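You operate a simulated robot arm through the tools that you are given. There is no shell and no other tool. Be economical: measure what you need, move in short steps, check, and stop when the job is done.

You are at the controls of a simulated robot arm. One attempt, no reset.

JOB
Plug the corner lamp into the desk socket block and light the oblong pendant well.
Fine: main switch off before the plug goes in, on again after; leave the lamp on.

It is judged by the outcome, as a careful person would: the job done as asked, and still so three seconds after it is handed in. It fails if anything else is knocked over, pushed out of place, dropped, spilled or broken.

ROBOT AND FRAMES
A 6-joint arm with a two-finger parallel gripper, fixed in place. Base frame: the origin is at the foot of the arm, x ahead of it, y to its left, z up. Readings come in m, rad, newtons and seconds.
With the tool pointing down near the work surface it reaches from about 0.36 to 0.82 m from the base axis. Its first joint turns from -2.897 to 2.897 rad. Payload 3.91 kg.
The TCP is the grasp point between the finger pads, 0.03 m short of the fingertips. In the tool frame z runs along the fingers and y along their closing line. The gripper opens to 0.11 m. The fingers are 0.02 m wide and 0.01 m thick; the gripper's body (0.048 by 0.112 m) begins 0.055 m behind the TCP.
Orientation is told as [roll, pitch, yaw] about the base's x, y, z axes, in that order, counted from this pose: with the fingers straight down and closing along the base's y, the tool's x points along the base's -x, its y along +y and its z along -z.

CONTROLS
- The arm moves only by the tool servo_tool. Its arguments are lists of equal length, an entry for each row: "offset": the shift along the tool's x, y, z in m, a list of three; "angular": the turn, a rotation vector about the tool's x, y, z in rad, a list of three. In form: {"offset": [[tx, ty, tz], ...], "angular": [[wx, wy, wz], ...]}. A call has 1 to 20 rows; each row shifts and turns the commanded pose from where the row before left it, along the tool's axes as they then stand. "jaw" is the gripper command, from -1 (shut) to 1 (fully open), values between in proportion, set as the call begins (left out, the last holds). Each row takes 0.2 s and may step no farther than 0.05 m and 0.15 rad from the row before; otherwise, or with a gripper value out of range, the whole call is refused. A pose out of reach is approached as far as the arm can. The call stops where the force on the tool passes 50 N (or 10 N more than at its start, if that is more) or the arm is blocked; 0.2 s more then pass. Each finger travels about 0.045 m/s and halts on what it meets, pressing with about 24 N; the grip force reading is that of the motor and also rises with nothing between the fingers. The clock runs only during rows and for 0.2 s after the last one: add rows that do not move to give the fingers time. The reply holds the time, the measured pose of the TCP, the force on the tool along the base axes, the opening and the grip force, in the units named above and with some noise.
- Cameras (640 x 400 px; columns grow to the right, rows downward): "scene" is fixed at [0.2201, -0.4981, 1.3885]; the picture's right is [0.90, -0.43, 0.00], its down [-0.09, -0.19, -0.98] and it looks along [0.42, 0.89, -0.21] (base axes); focal length 214 px, centre (320, 200). "wrist" rides on the gripper at [-0.036, 0, -0.057] in the tool frame; the picture's right is [0.00, -1.00, 0.00], its down [0.97, 0.00, -0.24] and it looks along [0.24, 0.00, 0.97] (tool axes); focal length 218 px, centre (320, 200). There is no depth. A picture from a camera that has moved, and an enlarged one, comes with that camera's place and axes in the base frame and with its lens.
- snapshot(camera): a new picture of that camera. It takes no simulated time.
- move_column(by): slides the trunk up (or, below 0, down) by that many m; the arm rides with it, the base frame stays. It gives what a move gives, with no picture.
- close_up(camera, box): a new picture of the part [left, top, right, bottom] of that camera's present view, enlarged. It takes no simulated time.
- job_done(): hands the job in; it is judged then, once.

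Go step by step. Nothing tells you positions but the pictures and the camera data: compare them with the known pose of the tool, close in by small moves and look again before you grip or let go. The budget is 120 turns and 68 pictures, counting those below and the enlarged ones. Unless the task says otherwise, let go and move clear before handing in, and close with one line.

The tools are called after "Call:" as a command line: name --argument value ..., lists and objects as JSON in quotes. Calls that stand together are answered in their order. servo_tool: Moves the arm, as the interface text tells. Its arguments: {"type":"object","properties":{"offset":{"type":"array"},"angular":{"type":"array"},"jaw":{"type":"number"}},"required":["offset","angular"]} The other tools are called the same way: move_column (by) slides the trunk up or down; snapshot (camera) takes a picture; close_up (camera, box) takes an enlarged picture of a part of a camera's view; job_done () hands the job in.

At the start:

```text
clock: 0.0
tcp_pos: [0.4334, 0.0475, 1.4635]
orientation: [0.001, 0.001, 0.0]
wrist_force: [-0.1, -0.1, 0.2]
width: 0.1101
grasp_force: 0.2
trunk travel left (down, up): [-0.505, 0.105]
```

scene: 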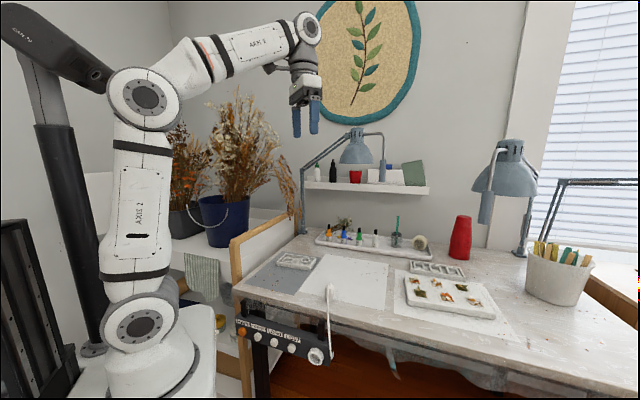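
wrist: 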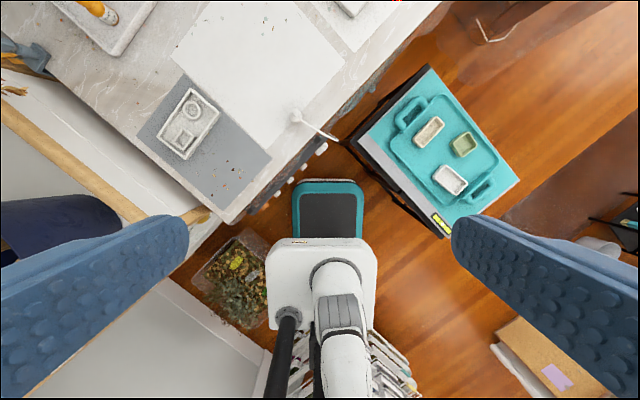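

I see a desk with two lamps, a power strip along the desk's front edge, and some trays. I'll enlarge the important regions first.

Call:
close_up --camera "scene" --box '[220, 270, 380, 370]'

Call:
close_up --camera "scene" --box '[240, 200, 440, 325]'

Call:
close_up --camera "scene" --box '[400, 120, 640, 320]'

Call:
close_up --camera "wrist" --box '[120, 60, 380, 225]'

```text
4.00 times, centred on (300, 320) of scene
camera zoom: at [0.2201, -0.4981, 1.3885], right [0.9, -0.43, 0.0], down [-0.09, -0.19, -0.98], along [0.42, 0.89, -0.21], focal length 858 px, centre (400, -280)
```

zoom: 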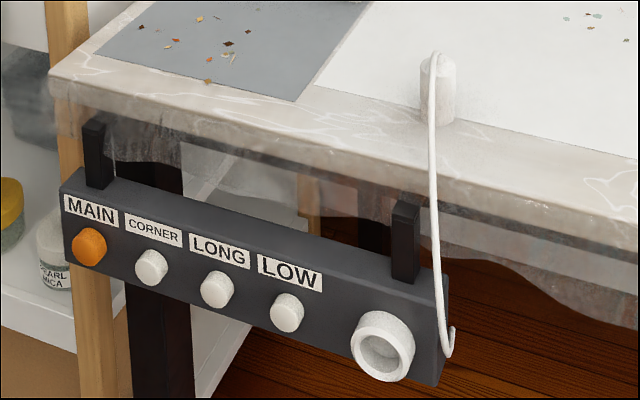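

```text
3.20 times, centred on (340, 262) of scene
camera zoom: at [0.2201, -0.4981, 1.3885], right [0.9, -0.43, 0.0], down [-0.09, -0.19, -0.98], along [0.42, 0.89, -0.21], focal length 686 px, centre (256, 0)
```

zoom: 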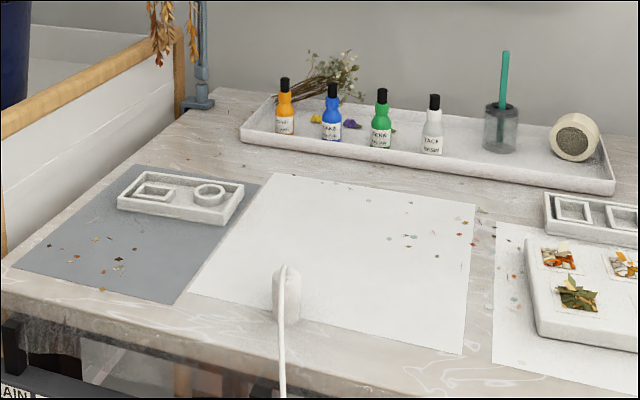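

```text
2.00 times, centred on (520, 220) of scene
camera zoom: at [0.2201, -0.4981, 1.3885], right [0.9, -0.43, 0.0], down [-0.09, -0.19, -0.98], along [0.42, 0.89, -0.21], focal length 429 px, centre (-80, 160)
```

zoom: 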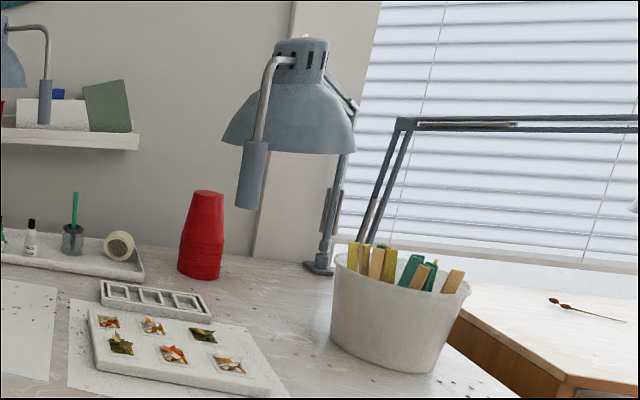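

```text
2.42 times, centred on (250, 142) of wrist
camera zoom: at [0.4701, 0.0478, 1.5223], right [0.0, -1.0, 0.0], down [-0.97, 0.0, 0.24], along [-0.24, 0.0, -0.97], focal length 529 px, centre (490, 339)
```

zoom: 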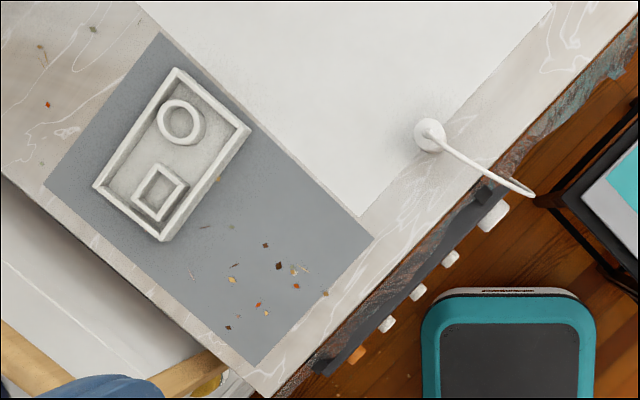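

The block carries MAIN (lit), CORNER, LONG and LOW buttons and a round socket. The plug stands on the desk near the front edge. Next I'll look at the lamps and the moulds.

Call:
close_up --camera "scene" --box '[280, 110, 440, 210]'

Call:
close_up --camera "scene" --box '[390, 230, 510, 330]'

Call:
close_up --camera "scene" --box '[255, 235, 335, 285]'

```text
4.00 times, centred on (360, 160) of scene
camera zoom: at [0.2201, -0.4981, 1.3885], right [0.9, -0.43, 0.0], down [-0.09, -0.19, -0.98], along [0.42, 0.89, -0.21], focal length 858 px, centre (160, 360)
```

zoom: 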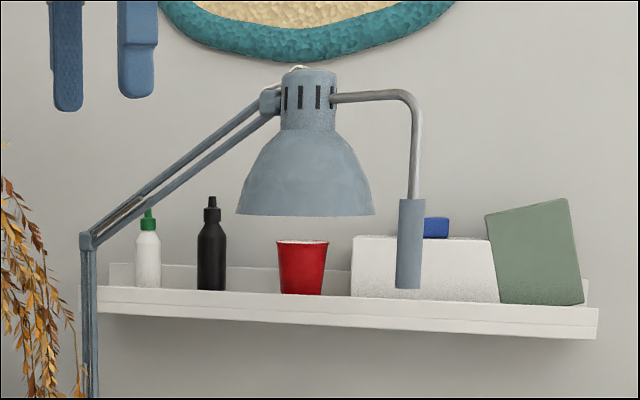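

```text
4.00 times, centred on (450, 280) of scene
camera zoom: at [0.2201, -0.4981, 1.3885], right [0.9, -0.43, 0.0], down [-0.09, -0.19, -0.98], along [0.42, 0.89, -0.21], focal length 858 px, centre (-200, -120)
```

zoom: 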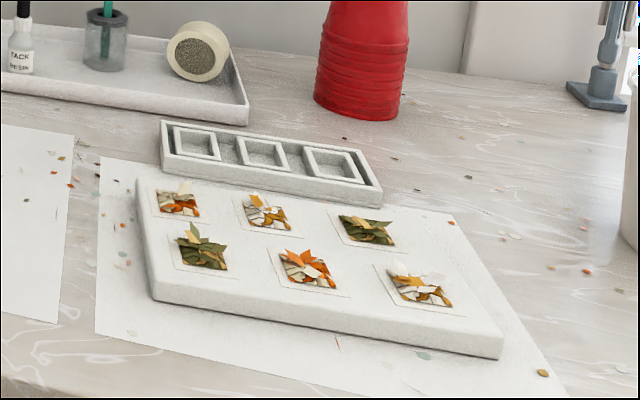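

```text
8.00 times, centred on (295, 260) of scene
camera zoom: at [0.2201, -0.4981, 1.3885], right [0.9, -0.43, 0.0], down [-0.09, -0.19, -0.98], along [0.42, 0.89, -0.21], focal length 1716 px, centre (520, -280)
```

zoom: 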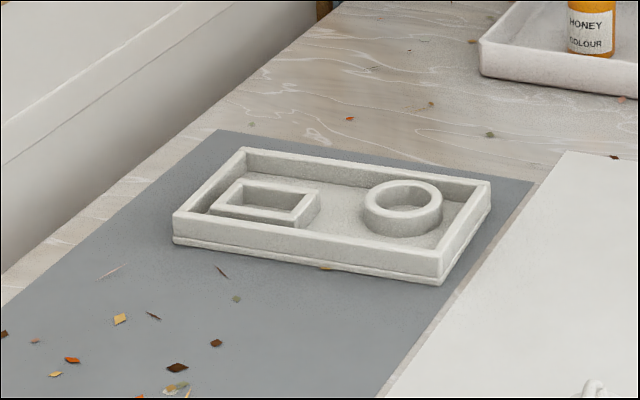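

The oblong well is in the mould on the grey mat, at about (0.487, 0.427). I need another angle on the corner lamp, so I'll turn the wrist toward it.

Call:
servo_tool --offset '[[0, 0, 0], [0, 0, 0], [0, 0, 0], [0, 0, 0], [0, 0, 0], [0, 0, 0], [0, 0, 0], [0, 0, 0], [0, 0, 0], [0, 0, 0], [0, 0, 0], [0, 0, 0], [0, 0, 0]]' --angular '[[0, 0, -0.15], [0, 0, -0.15], [0, 0, -0.15], [0, 0, -0.15], [0, 0, -0.15], [0, -0.15, 0], [0, -0.15, 0], [0, -0.15, 0], [0, -0.15, 0], [0, -0.15, 0], [0, -0.15, 0], [0, -0.15, 0], [0, 0, 0]]'

Call:
snapshot --camera "wrist"

```text
clock: 2.8
tcp_pos: [0.4354, 0.0477, 1.4642]
orientation: [-0.001, -1.051, 0.75]
wrist_force: [-0.9, -0.5, -0.7]
width: 0.1099
grasp_force: 0.0
trunk travel left (down, up): [-0.505, 0.105]
```

```text
58 pictures are left
camera wrist: at [0.4107, 0.0265, 1.5248], right [0.68, -0.73, 0.0], down [-0.51, -0.47, -0.72], along [0.53, 0.49, -0.69], focal length 218 px, centre (320, 200)
```

wrist: 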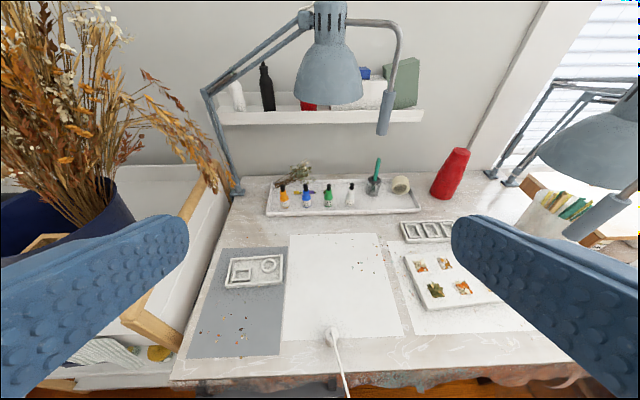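

The corner lamp's base is at about (0.70, 0.81), its head is at (0.825, 0.377, 1.35), and its handle's bottom is at (0.884, 0.254, 1.27). It should swing about 45° to sit over the well. The first job is MAIN, at about (0.25, 0.255, 0.737), so I'll point the tool down again and turn it so the camera faces the block.

Call:
servo_tool --offset '[[0, 0, 0], [0, 0, 0], [0, 0, 0], [0, 0, 0], [0, 0, 0], [0, 0, 0], [0, 0, 0], [0, 0, 0], [0, 0, 0], [0, 0, 0], [0, 0, 0], [0, 0, 0], [0, 0, 0], [0, 0, 0], [0, 0, 0], [0, 0, 0], [0, 0, 0], [0, 0, 0], [0, 0, 0]]' --angular '[[0, 0.15, 0], [0, 0.15, 0], [0, 0.15, 0], [0, 0.15, 0], [0, 0.15, 0], [0, 0.15, 0], [0, 0.15, 0], [0, 0, 0.15], [0, 0, 0.15], [0, 0, 0.15], [0, 0, 0.15], [0, 0, 0.15], [0, 0, 0.15], [0, 0, 0.15], [0, 0, 0.15], [0, 0, 0.15], [0, 0, 0.15], [0, 0, 0.15], [0, 0, 0.15]]' --jaw -1

Call:
servo_tool --offset '[[0, 0, 0], [0, 0, 0], [0, 0, 0], [0, 0, 0], [0, 0, 0], [0, 0, 0], [0, 0, 0], [0, 0, 0], [0, 0, 0]]' --angular '[[0, 0, 0.15], [0, 0, 0.15], [0, 0, 0.15], [0, 0, 0.15], [0, 0, 0.15], [0, 0, 0.15], [0, 0, 0.15], [0, 0, 0.15], [0, 0, 0.123]]'

```text
clock: 6.8
tcp_pos: [0.4347, 0.0472, 1.4652]
orientation: [0.001, 0.001, -1.052]
wrist_force: [0.1, -0.4, 0.4]
width: 0.0001
grasp_force: 24.5
trunk travel left (down, up): [-0.505, 0.105]
```

```text
clock: 8.8
tcp_pos: [0.4345, 0.0476, 1.4637]
orientation: [0.0, 0.0, -2.373]
wrist_force: [0.6, -0.5, -0.5]
width: 0.0
grasp_force: 24.1
trunk travel left (down, up): [-0.505, 0.105]
```

The turn was reached. Next I'll tilt 45° sideways, then move out, left and down in front of the block.

Call:
servo_tool --offset '[[-0.05, 0, 0], [0, 0, 0], [0, 0, 0], [0, 0, 0], [0, 0, 0], [0, 0, 0], [0, -0.035, 0.035], [0, -0.035, 0.035], [0, 0.0353, 0.0353], [0, 0.0353, 0.0353], [0, 0.0353, 0.0353], [0, 0.0353, 0.0353], [0, 0.0353, 0.0353], [0, 0.0353, 0.0353], [0, 0.0353, 0.0353], [0, 0.0353, 0.0353], [0, 0, 0]]' --angular '[[0, 0, 0], [0.15, 0, 0], [0.15, 0, 0], [0.15, 0, 0], [0.15, 0, 0], [0.15, 0, 0], [0.035, 0, 0], [0, 0, 0], [0, 0, 0], [0, 0, 0], [0, 0, 0], [0, 0, 0], [0, 0, 0], [0, 0, 0], [0, 0, 0], [0, 0, 0], [0, 0, 0]]'

Call:
snapshot --camera "wrist"

```text
clock: 12.4
tcp_pos: [0.3224, 0.1244, 0.9167]
orientation: [-0.783, -0.001, -2.371]
wrist_force: [0.4, -0.7, -0.5]
width: 0.0
grasp_force: 23.9
out of reach, approached as far as the arm can: row 2, 3, 4, 5, 6
trunk travel left (down, up): [-0.505, 0.105]
```

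```text
57 pictures are left
camera wrist: at [0.3243, 0.0701, 0.9585], right [-0.49, 0.51, 0.71], down [0.82, 0.55, 0.17], along [-0.3, 0.66, -0.69], focal length 218 px, centre (320, 200)
```

wrist: 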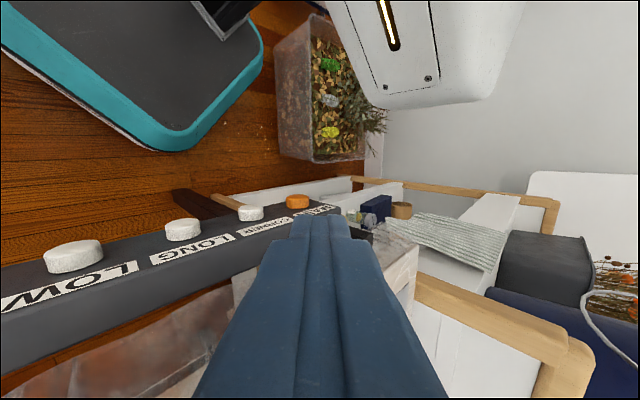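

Pose and picture agree: MAIN is at about (0.253, 0.249) and CORNER at (0.301, 0.199), with faces about 5 cm out from the desk edge. I'll slide left toward MAIN and down, staying in front of the faces.

Call:
servo_tool --offset '[[0, -0.035, 0.035], [0, -0.035, 0.035], [0, 0.018, 0.018], [0, 0.018, 0.018], [0, 0.018, 0.018], [0, 0, 0]]' --angular '[[0, 0, 0], [0, 0, 0], [0, 0, 0], [0, 0, 0], [0, 0, 0], [0, 0, 0]]'

Call:
snapshot --camera "wrist"

```text
clock: 13.8
tcp_pos: [0.2543, 0.1993, 0.8429]
orientation: [-0.784, 0.0, -2.374]
wrist_force: [0.7, -0.3, 0.2]
width: 0.0
grasp_force: 23.8
trunk travel left (down, up): [-0.505, 0.105]
```

```text
56 pictures are left
camera wrist: at [0.2558, 0.1447, 0.8842], right [-0.49, 0.51, 0.71], down [0.82, 0.55, 0.17], along [-0.3, 0.66, -0.69], focal length 218 px, centre (320, 200)
```

wrist: 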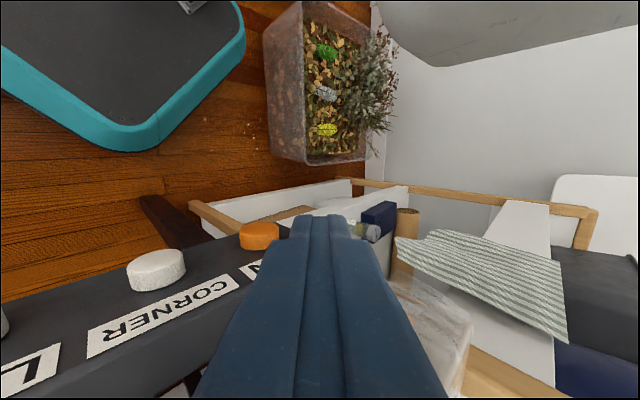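

The arm is reaching fine. I'll go down to the MAIN button's height, still about 2 cm in front of its face.

Call:
servo_tool --offset '[[0, 0.017, 0.0277], [0, 0.017, 0.0277], [0, 0.017, 0.0277], [0, 0, 0]]' --angular '[[0, 0, 0], [0, 0, 0], [0, 0, 0], [0, 0, 0]]'

Call:
snapshot --camera "wrist"

Call:
close_up --camera "scene" --box '[200, 280, 360, 380]'

```text
clock: 14.3
tcp_pos: [0.2501, 0.2064, 0.8046]
orientation: [-0.788, 0.018, -2.37]
wrist_force: [-1.1, -8.8, 18.3]
width: 0.0
grasp_force: 23.9
trunk travel left (down, up): [-0.505, 0.105]
stopped in row 2: the force on the tool passed its limit (the readings are from after the stop); the commanded pose is now the measured one
```

```text
55 pictures are left
camera wrist: at [0.251, 0.1519, 0.847], right [-0.5, 0.5, 0.71], down [0.81, 0.55, 0.19], along [-0.3, 0.67, -0.68], focal length 218 px, centre (320, 200)
```

wrist: 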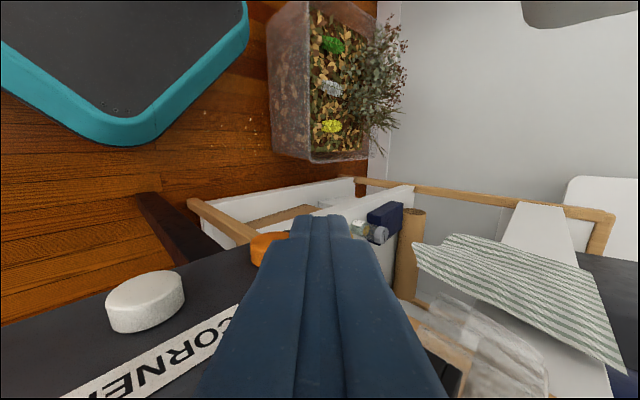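

```text
4.00 times, centred on (280, 330) of scene
camera zoom: at [0.2201, -0.4981, 1.3885], right [0.9, -0.43, 0.0], down [-0.09, -0.19, -0.98], along [0.42, 0.89, -0.21], focal length 858 px, centre (480, -320)
```

zoom: 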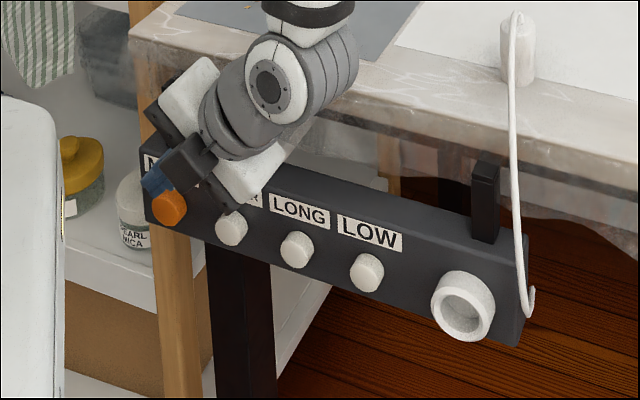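

The wrist housing touched the desk edge, with a light force. I'll back up and lean the tool so the wrist sits further outside the desk.

Call:
servo_tool --offset '[[0, -0.017, -0.0277], [-0.03, 0, 0], [0, 0, 0], [0, 0, 0], [0, 0, 0], [0, 0, 0]]' --angular '[[0, 0, 0], [0, 0, 0], [0, 0.15, 0], [0, 0.15, 0], [0, 0.15, 0], [0, 0, 0]]'

Call:
snapshot --camera "wrist"

Call:
close_up --camera "scene" --box '[200, 230, 360, 380]'

```text
clock: 15.7
tcp_pos: [0.2901, 0.1906, 0.8093]
orientation: [-0.848, 0.326, -2.7]
wrist_force: [0.2, 0.2, 1.6]
width: 0.0
grasp_force: 24.3
out of reach, approached as far as the arm can: row 3, 4, 5
trunk travel left (down, up): [-0.505, 0.105]
```

```text
53 pictures are left
camera wrist: at [0.2664, 0.1311, 0.8346], right [-0.5, 0.5, 0.71], down [0.86, 0.21, 0.46], along [0.08, 0.84, -0.53], focal length 218 px, centre (320, 200)
```

wrist: 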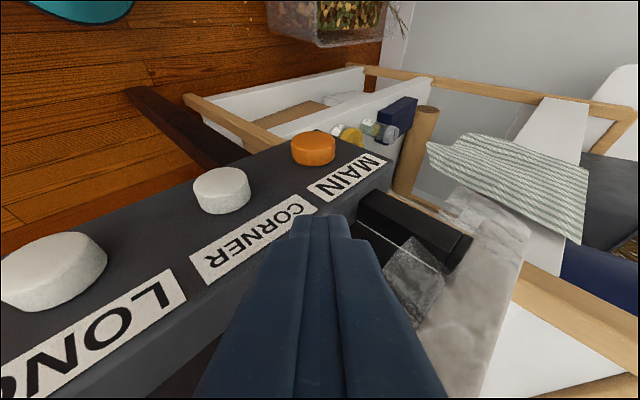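

```text
2.67 times, centred on (280, 305) of scene
camera zoom: at [0.2201, -0.4981, 1.3885], right [0.9, -0.43, 0.0], down [-0.09, -0.19, -0.98], along [0.42, 0.89, -0.21], focal length 572 px, centre (427, -80)
```

zoom: 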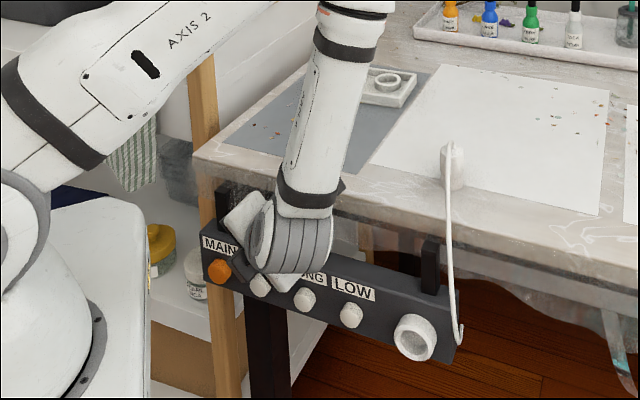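

The lean pushed the arm past its inner reach. I expect a lower trunk to give a better posture, so I'll raise the tool clear and straighten it before lowering.

Call:
servo_tool --offset '[[0.0157, -0.0355, -0.0312], [0.0157, -0.0355, -0.0312], [0.0157, -0.0355, -0.0312], [0.0157, -0.0355, -0.0312], [0.0157, -0.0355, -0.0312], [0.0157, -0.0355, -0.0312], [0, 0, 0], [0, 0, 0], [0, 0, 0], [0, 0, 0], [0, 0, 0], [0, 0, 0], [0, 0, 0], [0, 0, 0], [0, 0, 0], [0, 0, 0]]' --angular '[[0, 0, 0], [0, 0, 0], [0, 0, 0], [0, 0, 0], [0, 0, 0], [0, 0, 0], [0, -0.15, 0], [0, -0.15, 0], [0, -0.15, 0], [-0.15, 0, 0], [-0.15, 0, 0], [-0.15, 0, 0], [-0.15, 0, 0], [-0.15, 0, 0], [-0.03, 0, 0], [0, 0, 0]]'

```text
clock: 19.1
tcp_pos: [0.3234, 0.1947, 1.0987]
orientation: [-0.007, 0.016, -2.37]
wrist_force: [-0.4, 0.4, -0.9]
width: 0.0
grasp_force: 23.8
out of reach, approached as far as the arm can: row 1, 2, 3
trunk travel left (down, up): [-0.505, 0.105]
```

Call:
servo_tool --offset '[[-0.003, 0.022, -0.044], [-0.003, 0.022, -0.044], [-0.003, 0.022, -0.044], [-0.003, 0.022, -0.044], [-0.003, 0.022, -0.044], [-0.003, 0.022, -0.044], [-0.003, 0.022, -0.044], [-0.003, 0.022, -0.044], [0, 0, 0]]' --angular '[[0, 0, 0], [0, 0, 0], [0, 0, 0], [0, 0, 0], [0, 0, 0], [0, 0, 0], [0, 0, 0], [0, 0, 0], [0, 0, 0]]'

Call:
move_column --by -0.4

Call:
snapshot --camera "scene"

```text
clock: 21.1
tcp_pos: [0.4268, 0.0498, 1.4499]
orientation: [-0.009, 0.015, -2.371]
wrist_force: [0.1, -0.1, 0.8]
width: 0.0
grasp_force: 23.8
trunk travel left (down, up): [-0.505, 0.105]
```

```text
clock: 24.9
tcp_pos: [0.4271, 0.0501, 1.0491]
orientation: [-0.008, 0.017, -2.369]
wrist_force: [0.4, -0.1, -0.1]
width: 0.0
grasp_force: 24.3
trunk travel left (down, up): [-0.105, 0.505]
```

```text
51 pictures are left
```

scene: 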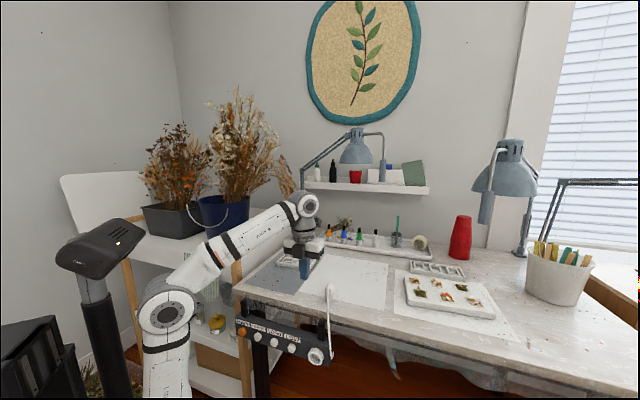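

The lower trunk frees the forearm. I'll tilt the tool again here, lower the trunk the rest of the way, and check the posture.

Call:
servo_tool --offset '[[-0.04, 0, 0], [0, -0.03, 0], [0, 0, 0], [0, 0, 0], [0, 0, 0], [0, 0, 0], [0, 0, 0], [0, 0, 0], [0, 0, 0], [0, 0, 0]]' --angular '[[0, 0, 0], [0, 0, 0], [0.15, 0, 0], [0.15, 0, 0], [0.15, 0, 0], [0.15, 0, 0], [0.15, 0, 0], [0, 0.15, 0], [0, 0.15, 0], [0, 0, 0]]'

Call:
move_column --by -0.1

```text
clock: 27.1
tcp_pos: [0.3746, 0.0869, 0.9375]
orientation: [-0.782, 0.232, -2.582]
wrist_force: [-0.3, 0.2, 1.4]
width: 0.0
grasp_force: 24.0
out of reach, approached as far as the arm can: row 3, 4, 5, 6, 7
trunk travel left (down, up): [-0.105, 0.505]
```

```text
clock: 28.5
tcp_pos: [0.3748, 0.0864, 0.837]
orientation: [-0.785, 0.229, -2.58]
wrist_force: [-0.2, -0.4, 0.1]
width: 0.0
grasp_force: 24.0
trunk travel left (down, up): [-0.005, 0.605]
```

Call:
close_up --camera "scene" --box '[100, 200, 420, 400]'

Call:
snapshot --camera "wrist"

```text
2.00 times, centred on (260, 300) of scene
camera zoom: at [0.2201, -0.4981, 1.3885], right [0.9, -0.43, 0.0], down [-0.09, -0.19, -0.98], along [0.42, 0.89, -0.21], focal length 429 px, centre (440, 0)
```

zoom: 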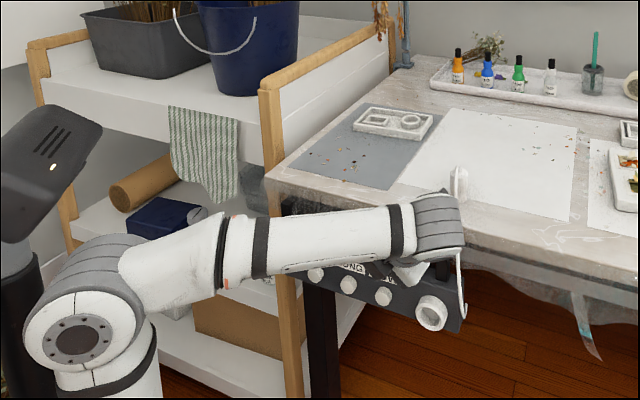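

```text
49 pictures are left
camera wrist: at [0.3582, 0.0291, 0.8695], right [-0.51, 0.51, 0.69], down [0.86, 0.34, 0.39], along [-0.03, 0.79, -0.61], focal length 218 px, centre (320, 200)
```

wrist: 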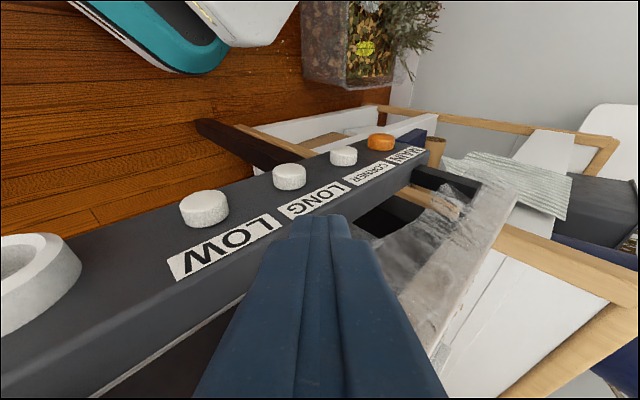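

The forearm gets in the way when the tool points back to the left. I'll return the tool to its natural orientation, facing the block and pitched down from the robot side, so the fingertips can press straight in.

Call:
servo_tool --offset '[[0.0115, -0.0345, -0.034], [0.0115, -0.0345, -0.034], [0.0115, -0.0345, -0.034], [0.0115, -0.0345, -0.034], [0, 0, 0], [0, 0, 0], [0, 0, 0], [0, 0, 0], [0, 0, 0], [0, 0, 0], [0, 0, 0], [0, 0, 0], [0, 0, 0]]' --angular '[[0, 0, 0], [0, 0, 0], [0, 0, 0], [0, 0, 0], [0, -0.15, 0], [0, -0.15, 0], [-0.15, 0, 0], [-0.15, 0, 0], [-0.15, 0, 0], [-0.15, 0, 0], [-0.15, 0, 0], [0, 0, 0], [0, 0, 0]]'

Call:
servo_tool --offset '[[0, 0, 0], [0, 0, 0], [0, 0, 0], [0, 0, 0], [0, 0, 0], [0, 0, 0], [0, 0, 0], [0, 0, 0], [0, 0, 0], [0, 0, 0], [0, 0, 0], [0, 0, 0], [0, 0, 0], [0, 0, 0], [0, 0, 0], [0, 0, 0], [0, 0, 0], [0, 0, 0], [0, 0, 0], [0, 0, 0]]' --angular '[[0, 0, -0.15], [0, 0, -0.15], [0, 0, -0.15], [0, 0, -0.15], [0, 0, -0.15], [0, 0, -0.15], [0, 0, -0.15], [0, 0, -0.15], [0, 0, -0.15], [0, 0, -0.15], [0, 0, -0.15], [0, 0, -0.15], [0, 0, -0.15], [0, 0, -0.15], [0, 0, -0.15], [0, 0, -0.15], [0, 0, -0.15], [0, 0, -0.15], [0, 0, -0.15], [0, 0, -0.15]]'

```text
clock: 31.3
tcp_pos: [0.3612, 0.2003, 0.9138]
orientation: [-0.007, 0.015, -2.37]
wrist_force: [-0.6, -0.6, 0.3]
width: 0.0001
grasp_force: 24.5
out of reach, approached as far as the arm can: row 2, 3, 4, 5, 6
trunk travel left (down, up): [-0.005, 0.605]
```

```text
clock: 35.5
tcp_pos: [0.3624, 0.2003, 0.9148]
orientation: [0.01, -0.014, 0.629]
wrist_force: [0.2, 0.5, 0.0]
width: 0.0
grasp_force: 23.8
trunk travel left (down, up): [-0.005, 0.605]
```

Call:
servo_tool --offset '[[0, 0, -0.05], [0, 0, -0.05], [0, 0, 0], [0.035, 0.038, 0], [0.035, 0.038, 0], [0.034, 0.037, 0], [0, 0, 0], [0, 0, 0], [0, 0, 0], [0, 0, 0], [0, 0, 0], [0, 0, 0]]' --angular '[[0, 0, 0], [0, 0, 0], [0, 0, -0.138], [0, 0, 0], [0, 0, 0], [0, 0, 0], [0, -0.15, 0], [0, -0.15, 0], [0, -0.15, 0], [0, -0.15, 0], [0, -0.15, 0], [0, 0, 0]]'

Call:
snapshot --camera "wrist"

```text
refused: row 4 steps farther than a row can; nothing moved
```

```text
48 pictures are left
camera wrist: at [0.3909, 0.2197, 0.9728], right [0.59, -0.81, -0.01], down [-0.79, -0.58, 0.23], along [-0.19, -0.13, -0.97], focal length 218 px, centre (320, 200)
```

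wrist: 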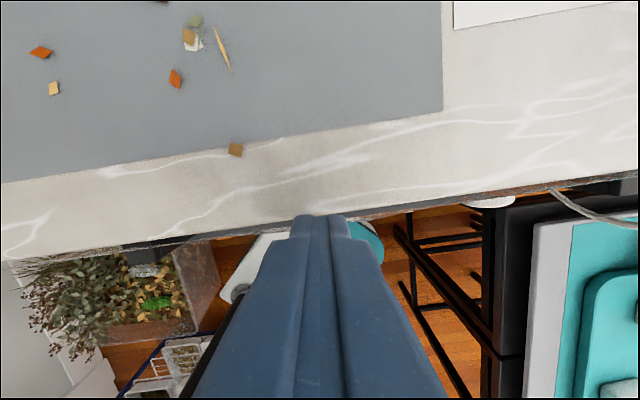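

Call:
servo_tool --offset '[[0, 0, -0.05], [0, 0, -0.05], [0, 0, 0], [0.026, 0.028, 0], [0.026, 0.028, 0], [0.026, 0.028, 0], [0.026, 0.028, 0], [0, 0, 0], [0, 0, 0], [0, 0, 0], [0, 0, 0], [0, 0, 0], [0, 0, 0]]' --angular '[[0, 0, 0], [0, 0, 0], [0, 0, -0.138], [0, 0, 0], [0, 0, 0], [0, 0, 0], [0, 0, 0], [0, -0.15, 0], [0, -0.15, 0], [0, -0.15, 0], [0, -0.15, 0], [0, -0.15, 0], [0, 0, 0]]'

Call:
snapshot --camera "wrist"

```text
clock: 38.3
tcp_pos: [0.2068, 0.2064, 0.9718]
orientation: [0.01, -0.765, 0.758]
wrist_force: [0.2, -0.8, 0.6]
width: 0.0001
grasp_force: 24.6
out of reach, approached as far as the arm can: row 2
trunk travel left (down, up): [-0.005, 0.605]
```

```text
47 pictures are left
camera wrist: at [0.1971, 0.1952, 1.0387], right [0.69, -0.72, -0.01], down [-0.63, -0.6, -0.5], along [0.36, 0.35, -0.87], focal length 218 px, centre (320, 200)
```

wrist: 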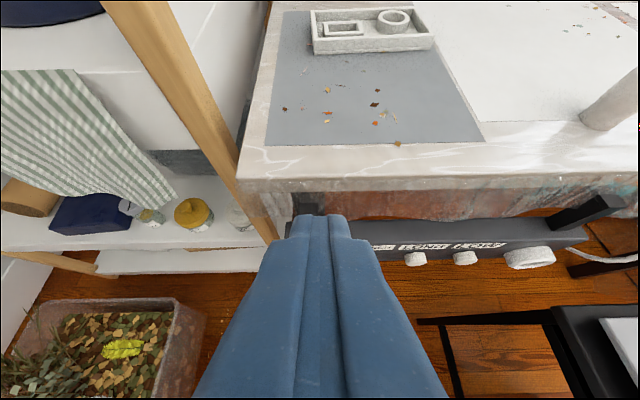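

This posture reaches well. I'll descend straight down in front of MAIN.

Call:
servo_tool --offset '[[0.0346, 0, 0.036], [0.0346, 0, 0.036], [0.0346, 0, 0.036], [0.0346, 0, 0.036], [0, 0, 0]]' --angular '[[0, 0, 0], [0, 0, 0], [0, 0, 0], [0, 0, 0], [0, 0, 0]]'

Call:
snapshot --camera "wrist"

```text
clock: 39.5
tcp_pos: [0.2063, 0.206, 0.7733]
orientation: [0.013, -0.766, 0.758]
wrist_force: [-0.2, 0.7, -0.3]
width: 0.0001
grasp_force: 23.8
trunk travel left (down, up): [-0.005, 0.605]
```

```text
46 pictures are left
camera wrist: at [0.197, 0.1962, 0.8398], right [0.69, -0.72, -0.01], down [-0.63, -0.6, -0.5], along [0.35, 0.35, -0.87], focal length 218 px, centre (320, 200)
```

wrist: 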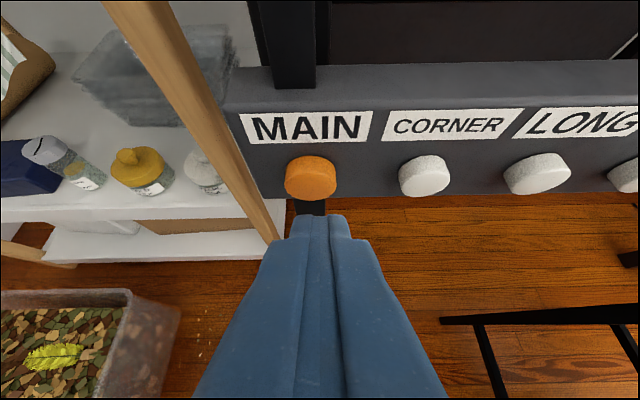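

MAIN is right ahead of the fingertips. I'll drop about 2.4 cm, move forward to the face, then press in small steps.

Call:
servo_tool --offset '[[0.0166, 0.003, 0.0173], [-0.0144, 0, 0.0139], [-0.0058, 0, 0.0055], [0, 0, 0]]' --angular '[[0, 0, 0], [0, 0, 0], [0, 0, 0], [0, 0, 0]]'

Call:
snapshot --camera "wrist"

```text
clock: 40.5
tcp_pos: [0.2237, 0.2274, 0.7494]
orientation: [0.013, -0.766, 0.757]
wrist_force: [-0.4, 0.0, 0.7]
width: 0.0
grasp_force: 23.9
trunk travel left (down, up): [-0.005, 0.605]
```

```text
45 pictures are left
camera wrist: at [0.2136, 0.2183, 0.8155], right [0.69, -0.72, -0.01], down [-0.63, -0.6, -0.5], along [0.35, 0.35, -0.87], focal length 218 px, centre (320, 200)
```

wrist: 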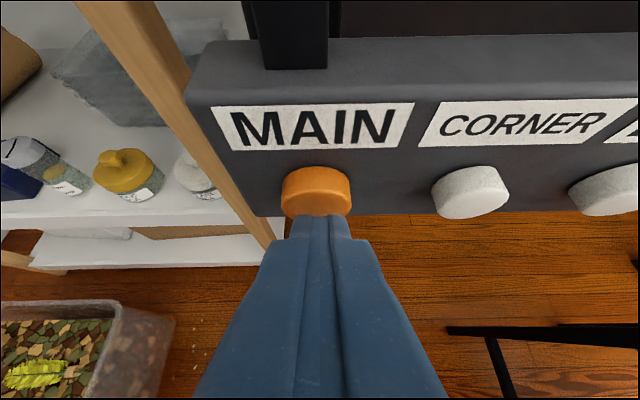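

Call:
servo_tool --offset '[[-0.0029, 0, 0.0028], [-0.0029, 0, 0.0028], [0, 0, 0]]' --angular '[[0, 0, 0], [0, 0, 0], [0, 0, 0]]'

Call:
close_up --camera "wrist" --box '[180, 80, 500, 280]'

```text
clock: 41.3
tcp_pos: [0.2284, 0.2349, 0.7472]
orientation: [0.011, -0.765, 0.761]
wrist_force: [-2.2, -1.8, -1.3]
width: 0.0
grasp_force: 24.0
trunk travel left (down, up): [-0.005, 0.605]
```

```text
2.00 times, centred on (340, 180) of wrist
camera zoom: at [0.2189, 0.2244, 0.8161], right [0.69, -0.72, -0.01], down [-0.63, -0.6, -0.5], along [0.35, 0.35, -0.87], focal length 436 px, centre (280, 240)
```

zoom: 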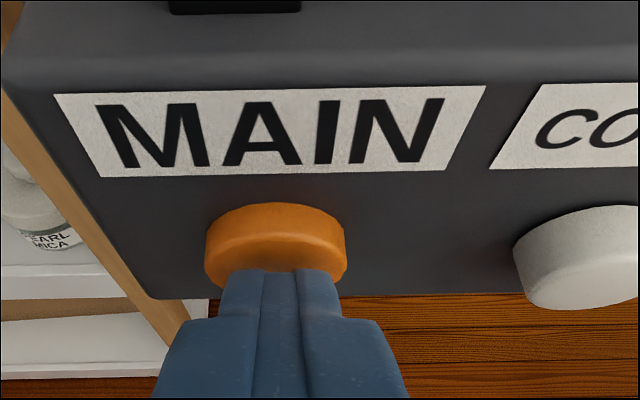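

Contact is made at about 3 N. I'll press a bit further.

Call:
servo_tool --offset '[[-0.0022, 0, 0.0021], [-0.0022, 0, 0.0021], [0, 0, 0]]' --angular '[[0, 0, 0], [0, 0, 0], [0, 0, 0]]'

Call:
close_up --camera "wrist" --box '[180, 80, 500, 280]'

```text
clock: 42.1
tcp_pos: [0.2316, 0.2386, 0.7484]
orientation: [0.01, -0.766, 0.758]
wrist_force: [-24.3, -10.9, 5.9]
width: 0.0001
grasp_force: 24.1
trunk travel left (down, up): [-0.005, 0.605]
```

```text
2.00 times, centred on (340, 180) of wrist
camera zoom: at [0.2221, 0.2273, 0.8159], right [0.69, -0.72, -0.01], down [-0.63, -0.6, -0.5], along [0.36, 0.35, -0.87], focal length 436 px, centre (280, 240)
```

zoom: 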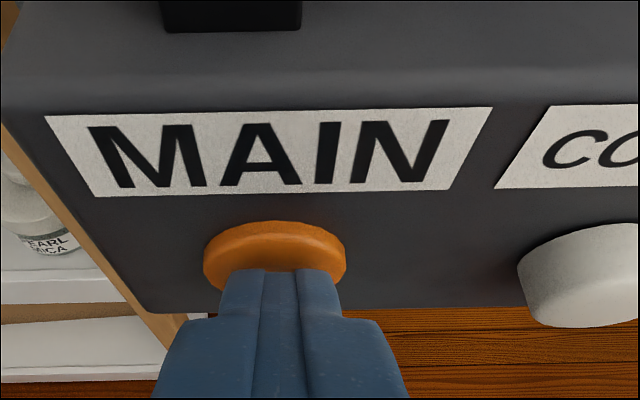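

It bottomed out at about 25 N. I'll back off and look at its state.

Call:
servo_tool --offset '[[0.0144, 0, -0.0139], [0.0216, 0, -0.0208], [0, 0, 0]]' --angular '[[0, 0, 0], [0, 0, 0], [0, 0, 0]]'

Call:
close_up --camera "wrist" --box '[180, 80, 500, 280]'

Call:
close_up --camera "scene" --box '[220, 290, 380, 390]'

```text
clock: 42.9
tcp_pos: [0.1978, 0.2028, 0.7474]
orientation: [0.01, -0.764, 0.758]
wrist_force: [-0.1, -0.3, -0.4]
width: 0.0
grasp_force: 23.7
trunk travel left (down, up): [-0.005, 0.605]
```

```text
2.00 times, centred on (340, 180) of wrist
camera zoom: at [0.1886, 0.1929, 0.815], right [0.69, -0.72, -0.01], down [-0.63, -0.6, -0.5], along [0.35, 0.35, -0.87], focal length 436 px, centre (280, 240)
```

zoom: 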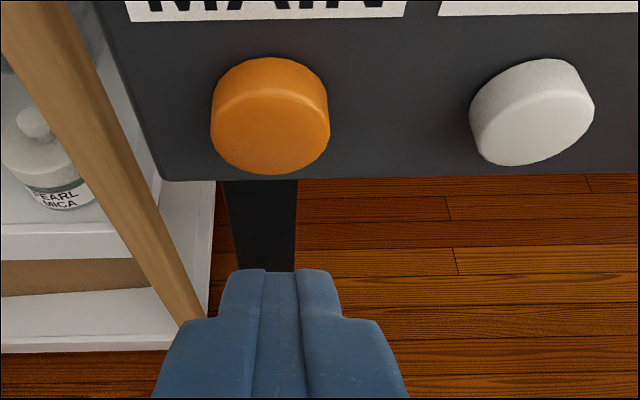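

```text
4.00 times, centred on (300, 340) of scene
camera zoom: at [0.2201, -0.4981, 1.3885], right [0.9, -0.43, 0.0], down [-0.09, -0.19, -0.98], along [0.42, 0.89, -0.21], focal length 858 px, centre (400, -360)
```

zoom: 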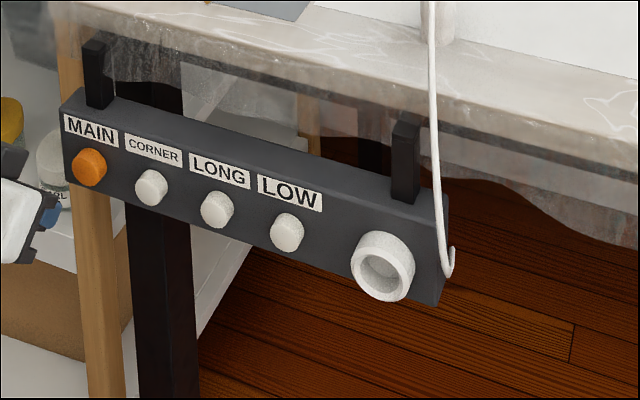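

Call:
snapshot --camera "scene"

Call:
servo_tool --offset '[[0.0, 0, 0], [-0.027, 0, -0.0097], [0, 0, 0]]' --angular '[[0, 0, 0], [0, 0, 0], [0, 0, 0]]'

Call:
snapshot --camera "wrist"

```text
40 pictures are left
```

scene: 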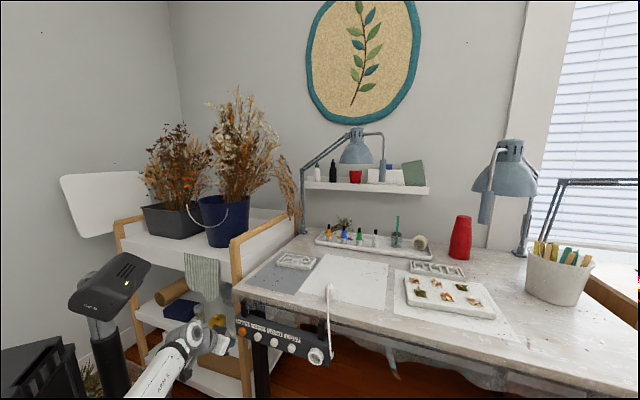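

```text
clock: 43.7
tcp_pos: [0.2079, 0.2136, 0.7738]
orientation: [0.01, -0.765, 0.757]
wrist_force: [-0.2, -0.2, -0.3]
width: 0.0001
grasp_force: 23.7
trunk travel left (down, up): [-0.005, 0.605]
```

```text
39 pictures are left
camera wrist: at [0.1979, 0.2032, 0.841], right [0.69, -0.72, -0.01], down [-0.63, -0.6, -0.5], along [0.35, 0.35, -0.87], focal length 218 px, centre (320, 200)
```

wrist: 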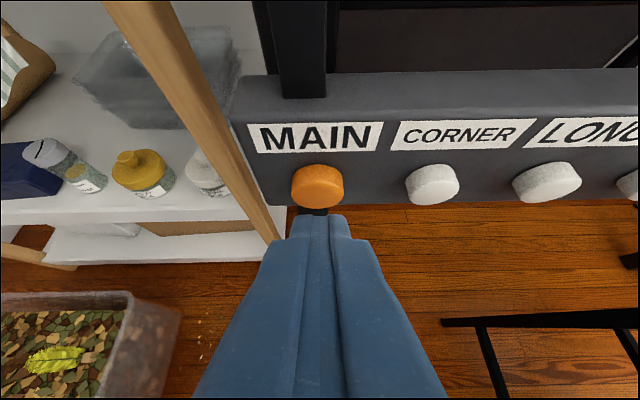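

I can't clearly tell whether MAIN changed state. I'll repeat the first close-up exactly to compare.

Call:
close_up --camera "scene" --box '[220, 270, 380, 370]'

Call:
close_up --camera "wrist" --box '[270, 140, 480, 270]'

```text
4.00 times, centred on (300, 320) of scene
camera zoom: at [0.2201, -0.4981, 1.3885], right [0.9, -0.43, 0.0], down [-0.09, -0.19, -0.98], along [0.42, 0.89, -0.21], focal length 858 px, centre (400, -280)
```

zoom: 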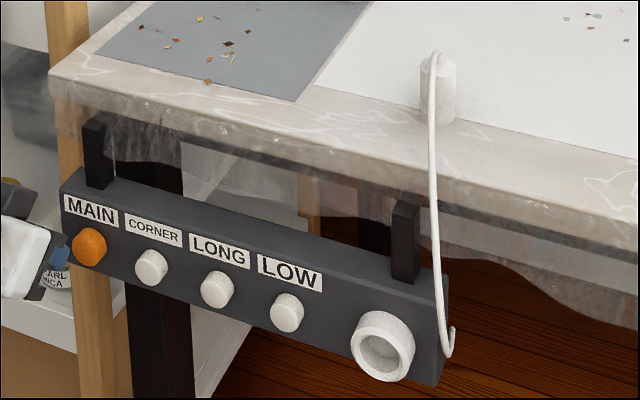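

```text
3.05 times, centred on (375, 205) of wrist
camera zoom: at [0.1979, 0.2032, 0.841], right [0.69, -0.72, -0.01], down [-0.63, -0.6, -0.5], along [0.35, 0.35, -0.87], focal length 665 px, centre (152, 185)
```

zoom: 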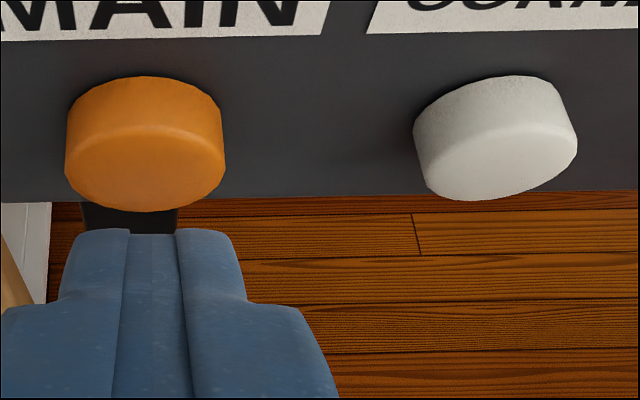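

MAIN shows no mechanical latch. It was bottomed out, so I take it as now off. Before fetching the plug, I'll check empty-handed that the arm can reach the insertion pose in front of the socket.

Call:
servo_tool --offset '[[0, -0.049, 0], [0, -0.049, 0], [0, -0.049, 0], [0, -0.049, 0], [0, -0.049, 0], [0, -0.049, 0], [0.017, 0, 0.017], [0.017, 0, 0.017], [0, 0, 0], [0, 0, 0], [0, 0, 0]]' --angular '[[0, 0, 0], [0, 0, 0], [0, 0, 0], [0, 0, 0], [0, 0, 0], [0, 0, 0], [0, 0, 0], [0, 0, 0], [0, -0.15, 0], [0, -0.15, 0], [0, 0, 0]]'

Call:
snapshot --camera "wrist"

```text
clock: 44.4
tcp_pos: [0.2066, 0.2048, 0.7853]
orientation: [0.007, -0.806, 1.261]
wrist_force: [0.7, 0.3, 0.5]
width: 0.0001
grasp_force: 24.1
trunk travel left (down, up): [-0.005, 0.605]
stopped in row 3: the arm was blocked; the commanded pose is now the measured one
```

```text
36 pictures are left
camera wrist: at [0.2011, 0.1891, 0.8507], right [0.95, -0.3, 0.0], down [-0.26, -0.81, -0.53], along [0.16, 0.51, -0.85], focal length 218 px, centre (320, 200)
```

wrist: 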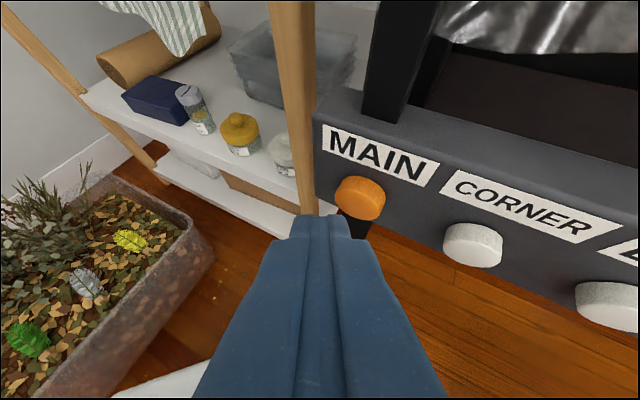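

The sideways move jammed near the arm's minimum radius. I'll lift first, restore the yaw, and then try from there.

Call:
servo_tool --offset '[[-0.036, 0, -0.0345], [-0.036, 0, -0.0345], [-0.036, 0, -0.0345], [-0.036, 0, -0.0345], [-0.036, 0, -0.0345], [0, 0, 0], [0, 0, 0], [0, 0, 0], [0, 0, 0], [0, 0, 0]]' --angular '[[0, 0, 0], [0, 0, 0], [0, 0, 0], [0, 0, 0], [0, 0, 0], [0.107, 0, 0.102], [0.107, 0, 0.102], [0.107, 0, 0.102], [0.04, 0, 0.038], [0, 0, 0]]'

```text
clock: 46.6
tcp_pos: [0.2065, 0.2222, 1.0315]
orientation: [-0.02, -0.787, 0.771]
wrist_force: [0.1, 0.1, -0.3]
width: 0.0
grasp_force: 23.6
trunk travel left (down, up): [-0.005, 0.605]
```

Call:
servo_tool --offset '[[0.006, -0.045, -0.006], [0.006, -0.045, -0.006], [0.006, -0.045, -0.006], [0, -0.045, 0], [0, -0.045, 0], [0, -0.045, 0], [0, -0.03, 0], [0, 0, 0], [0, 0, 0], [0, 0, 0]]' --angular '[[0, 0, 0], [0, 0, 0], [0, 0, 0], [0, 0, 0], [0, 0, 0], [0, 0, 0], [0, 0, 0], [0, -0.15, 0], [0, -0.14, 0], [0, 0, 0]]'

```text
clock: 47.5
tcp_pos: [0.1843, 0.1901, 1.0409]
orientation: [-0.026, -0.818, 1.334]
wrist_force: [0.2, -0.6, 0.0]
width: 0.0
grasp_force: 23.7
trunk travel left (down, up): [-0.005, 0.605]
stopped in row 4: the arm was blocked; the commanded pose is now the measured one
```

The wrist appears to be near a straight-wrist singularity. I'll go through a tool-down posture instead and also raise the trunk somewhat.

Call:
servo_tool --offset '[[0, 0, 0], [0, 0, 0], [0, 0, 0], [0, 0, 0], [0, 0, 0], [0, 0, 0], [0, 0, 0], [0, 0, 0], [0, 0, 0], [0, 0, 0], [0, 0, 0]]' --angular '[[0, 0.15, 0], [0, 0.15, 0], [0, 0.15, 0], [0, 0.15, 0], [0, 0.15, 0], [0, 0.068, 0], [0, 0, 0.15], [0, 0, 0.15], [0, 0, 0.15], [0, 0, 0.11], [0, 0, 0]]'

Call:
move_column --by 0.2

Call:
servo_tool --offset '[[0, -0.05, 0], [0, -0.05, 0], [0, -0.05, 0], [0, -0.05, 0], [0, -0.05, 0], [0, -0.04, 0], [0, 0, 0]]' --angular '[[0, 0, 0], [0, 0, 0], [0, 0, 0], [0, 0, 0], [0, 0, 0], [0, 0, 0], [0, 0, 0]]'

```text
clock: 49.9
tcp_pos: [0.1885, 0.2125, 0.9626]
orientation: [-0.032, -0.004, 0.743]
wrist_force: [-0.1, 0.3, -0.6]
width: 0.0001
grasp_force: 23.9
out of reach, approached as far as the arm can: row 4, 5, 6
trunk travel left (down, up): [-0.005, 0.605]
```

```text
clock: 52.0
tcp_pos: [0.1882, 0.2139, 1.1607]
orientation: [-0.031, -0.005, 0.745]
wrist_force: [-1.0, -0.5, 0.1]
width: 0.0
grasp_force: 23.9
trunk travel left (down, up): [-0.205, 0.405]
```

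```text
clock: 53.6
tcp_pos: [0.3863, -0.0012, 1.1714]
orientation: [-0.03, -0.006, 0.745]
wrist_force: [-0.5, 1.1, 0.3]
width: 0.0
grasp_force: 23.9
trunk travel left (down, up): [-0.205, 0.405]
```

The transit worked. Now I'll pitch to the insertion attitude and descend in front of the socket as a dry run.

Call:
servo_tool --offset '[[0, 0, 0], [0, 0, 0], [0, 0, 0], [0, 0, 0], [0, 0, 0], [0, 0, 0], [0, 0, 0], [0.0439, 0, 0.024], [0.0439, 0, 0.024], [0.0439, 0, 0.024], [0.0439, 0, 0.024], [0.0439, 0, 0.024], [0.0439, 0, 0.024], [0.0439, 0, 0.024], [0.0439, 0, 0.024], [0, 0, 0]]' --angular '[[0, -0.15, 0], [0, -0.15, 0], [0, -0.15, 0], [0, -0.15, 0], [0, -0.15, 0], [0, -0.15, 0], [0, -0.17, 0], [0, 0, 0], [0, 0, 0], [0, 0, 0], [0, 0, 0], [0, 0, 0], [0, 0, 0], [0, 0, 0], [0, 0, 0], [0, 0, 0]]'

```text
refused: row 7 steps farther than a row can; nothing moved
```

Call:
servo_tool --offset '[[0, 0, 0], [0, 0, 0], [0, 0, 0], [0, 0, 0], [0, 0, 0], [0, 0, 0], [0, 0, 0], [0.0439, 0, 0.024], [0.0439, 0, 0.024], [0.0439, 0, 0.024], [0.0439, 0, 0.024], [0.0439, 0, 0.024], [0.0439, 0, 0.024], [0.0439, 0, 0.024], [0.0439, 0, 0.024], [0, 0, 0]]' --angular '[[0, -0.15, 0], [0, -0.15, 0], [0, -0.15, 0], [0, -0.15, 0], [0, -0.15, 0], [0, -0.15, 0], [0, -0.15, 0], [0, 0, 0], [0, 0, 0], [0, 0, 0], [0, 0, 0], [0, 0, 0], [0, 0, 0], [0, 0, 0], [0, 0, 0], [0, 0, 0]]'

Call:
snapshot --camera "wrist"

```text
clock: 57.0
tcp_pos: [0.4215, -0.0319, 0.7886]
orientation: [-0.062, -1.052, 0.799]
wrist_force: [0.6, -0.3, 0.0]
width: 0.0003
grasp_force: 23.7
out of reach, approached as far as the arm can: row 14, 15
trunk travel left (down, up): [-0.205, 0.405]
```

```text
35 pictures are left
camera wrist: at [0.3969, -0.0524, 0.8485], right [0.68, -0.73, 0.03], down [-0.49, -0.48, -0.72], along [0.55, 0.48, -0.69], focal length 218 px, centre (320, 200)
```

wrist: 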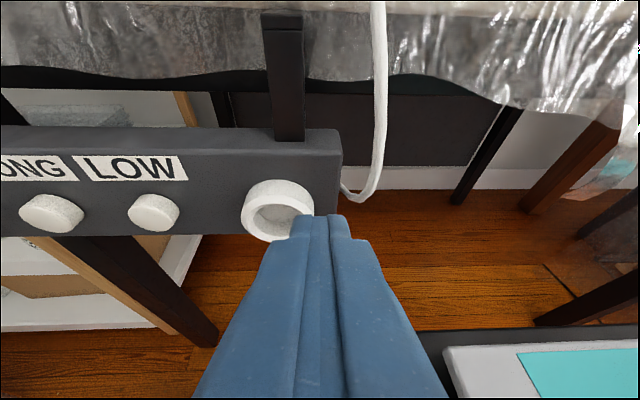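

The insertion attitude works; only the last bit needs the trunk lower. The socket centre is at about (0.459, 0.042, 0.735). Now I'll go up, lean the tool back, and look at the plug.

Call:
servo_tool --offset '[[-0.0434, 0, -0.0249], [-0.0434, 0, -0.0249], [-0.0434, 0, -0.0249], [-0.0434, 0, -0.0249], [-0.0434, 0, -0.0249], [-0.0434, 0, -0.0249], [0, 0, 0], [0, 0, 0], [0, 0, 0], [0, 0, 0], [0, 0, 0], [0, 0, 0], [0, 0, 0], [0, 0, 0]]' --angular '[[0, 0, 0], [0, 0, 0], [0, 0, 0], [0, 0, 0], [0, 0, 0], [0, 0, 0], [0, 0.15, 0], [0, 0.15, 0], [0, 0.15, 0], [0, 0.15, 0], [0, 0.15, 0], [0, 0.15, 0], [0, 0.15, 0], [0, 0, 0]]' --jaw 1

```text
clock: 60.0
tcp_pos: [0.4134, -0.0282, 1.0889]
orientation: [-0.032, -0.004, 0.746]
wrist_force: [0.6, 0.1, -0.4]
width: 0.1104
grasp_force: 0.0
trunk travel left (down, up): [-0.205, 0.405]
```

Call:
servo_tool --offset '[[0, 0, 0], [-0.04, 0, 0], [-0.04, 0, 0], [-0.04, 0, 0], [-0.04, 0, 0], [0, 0, 0]]' --angular '[[-0.023, -0.022, -0.04], [0, 0, 0], [0, 0, 0], [0, 0, 0], [0, 0, 0], [0, 0, 0]]'

Call:
snapshot --camera "wrist"

```text
clock: 61.4
tcp_pos: [0.528, 0.0856, 1.0935]
orientation: [-0.008, -0.027, 0.785]
wrist_force: [0.2, 1.2, -0.3]
width: 0.1099
grasp_force: 0.1
trunk travel left (down, up): [-0.205, 0.405]
```

```text
34 pictures are left
camera wrist: at [0.5511, 0.1102, 1.1516], right [0.71, -0.71, 0.01], down [-0.69, -0.69, 0.21], along [-0.15, -0.16, -0.98], focal length 218 px, centre (320, 200)
```

wrist: 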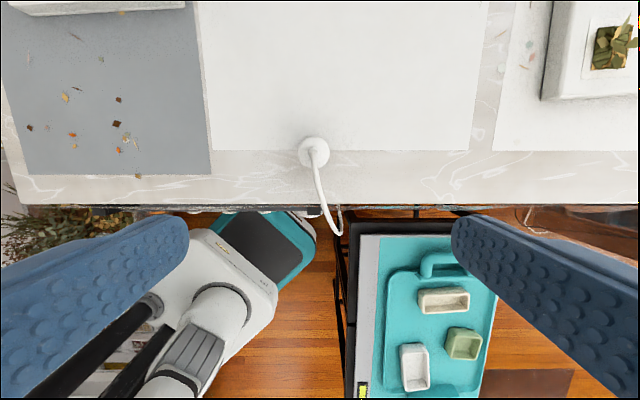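

The plug's axis is at about (0.546, 0.113) and its cord bends toward the front. I'll lean the tool back about 0.47 rad, centre it over the plug, and descend partway.

Call:
servo_tool --offset '[[0, 0, 0], [0, 0, 0], [0, 0, 0], [0, 0, 0], [0, 0, 0]]' --angular '[[0, 0.15, 0], [0, 0.15, 0], [0, 0.15, 0], [0, 0.05, 0], [0, 0, 0]]'

```text
clock: 62.6
tcp_pos: [0.5003, 0.0688, 1.0217]
orientation: [-0.013, 0.471, 0.783]
wrist_force: [-0.8, -0.8, -0.7]
width: 0.1102
grasp_force: 0.0
out of reach, approached as far as the arm can: row 2, 3, 4
trunk travel left (down, up): [-0.205, 0.405]
```

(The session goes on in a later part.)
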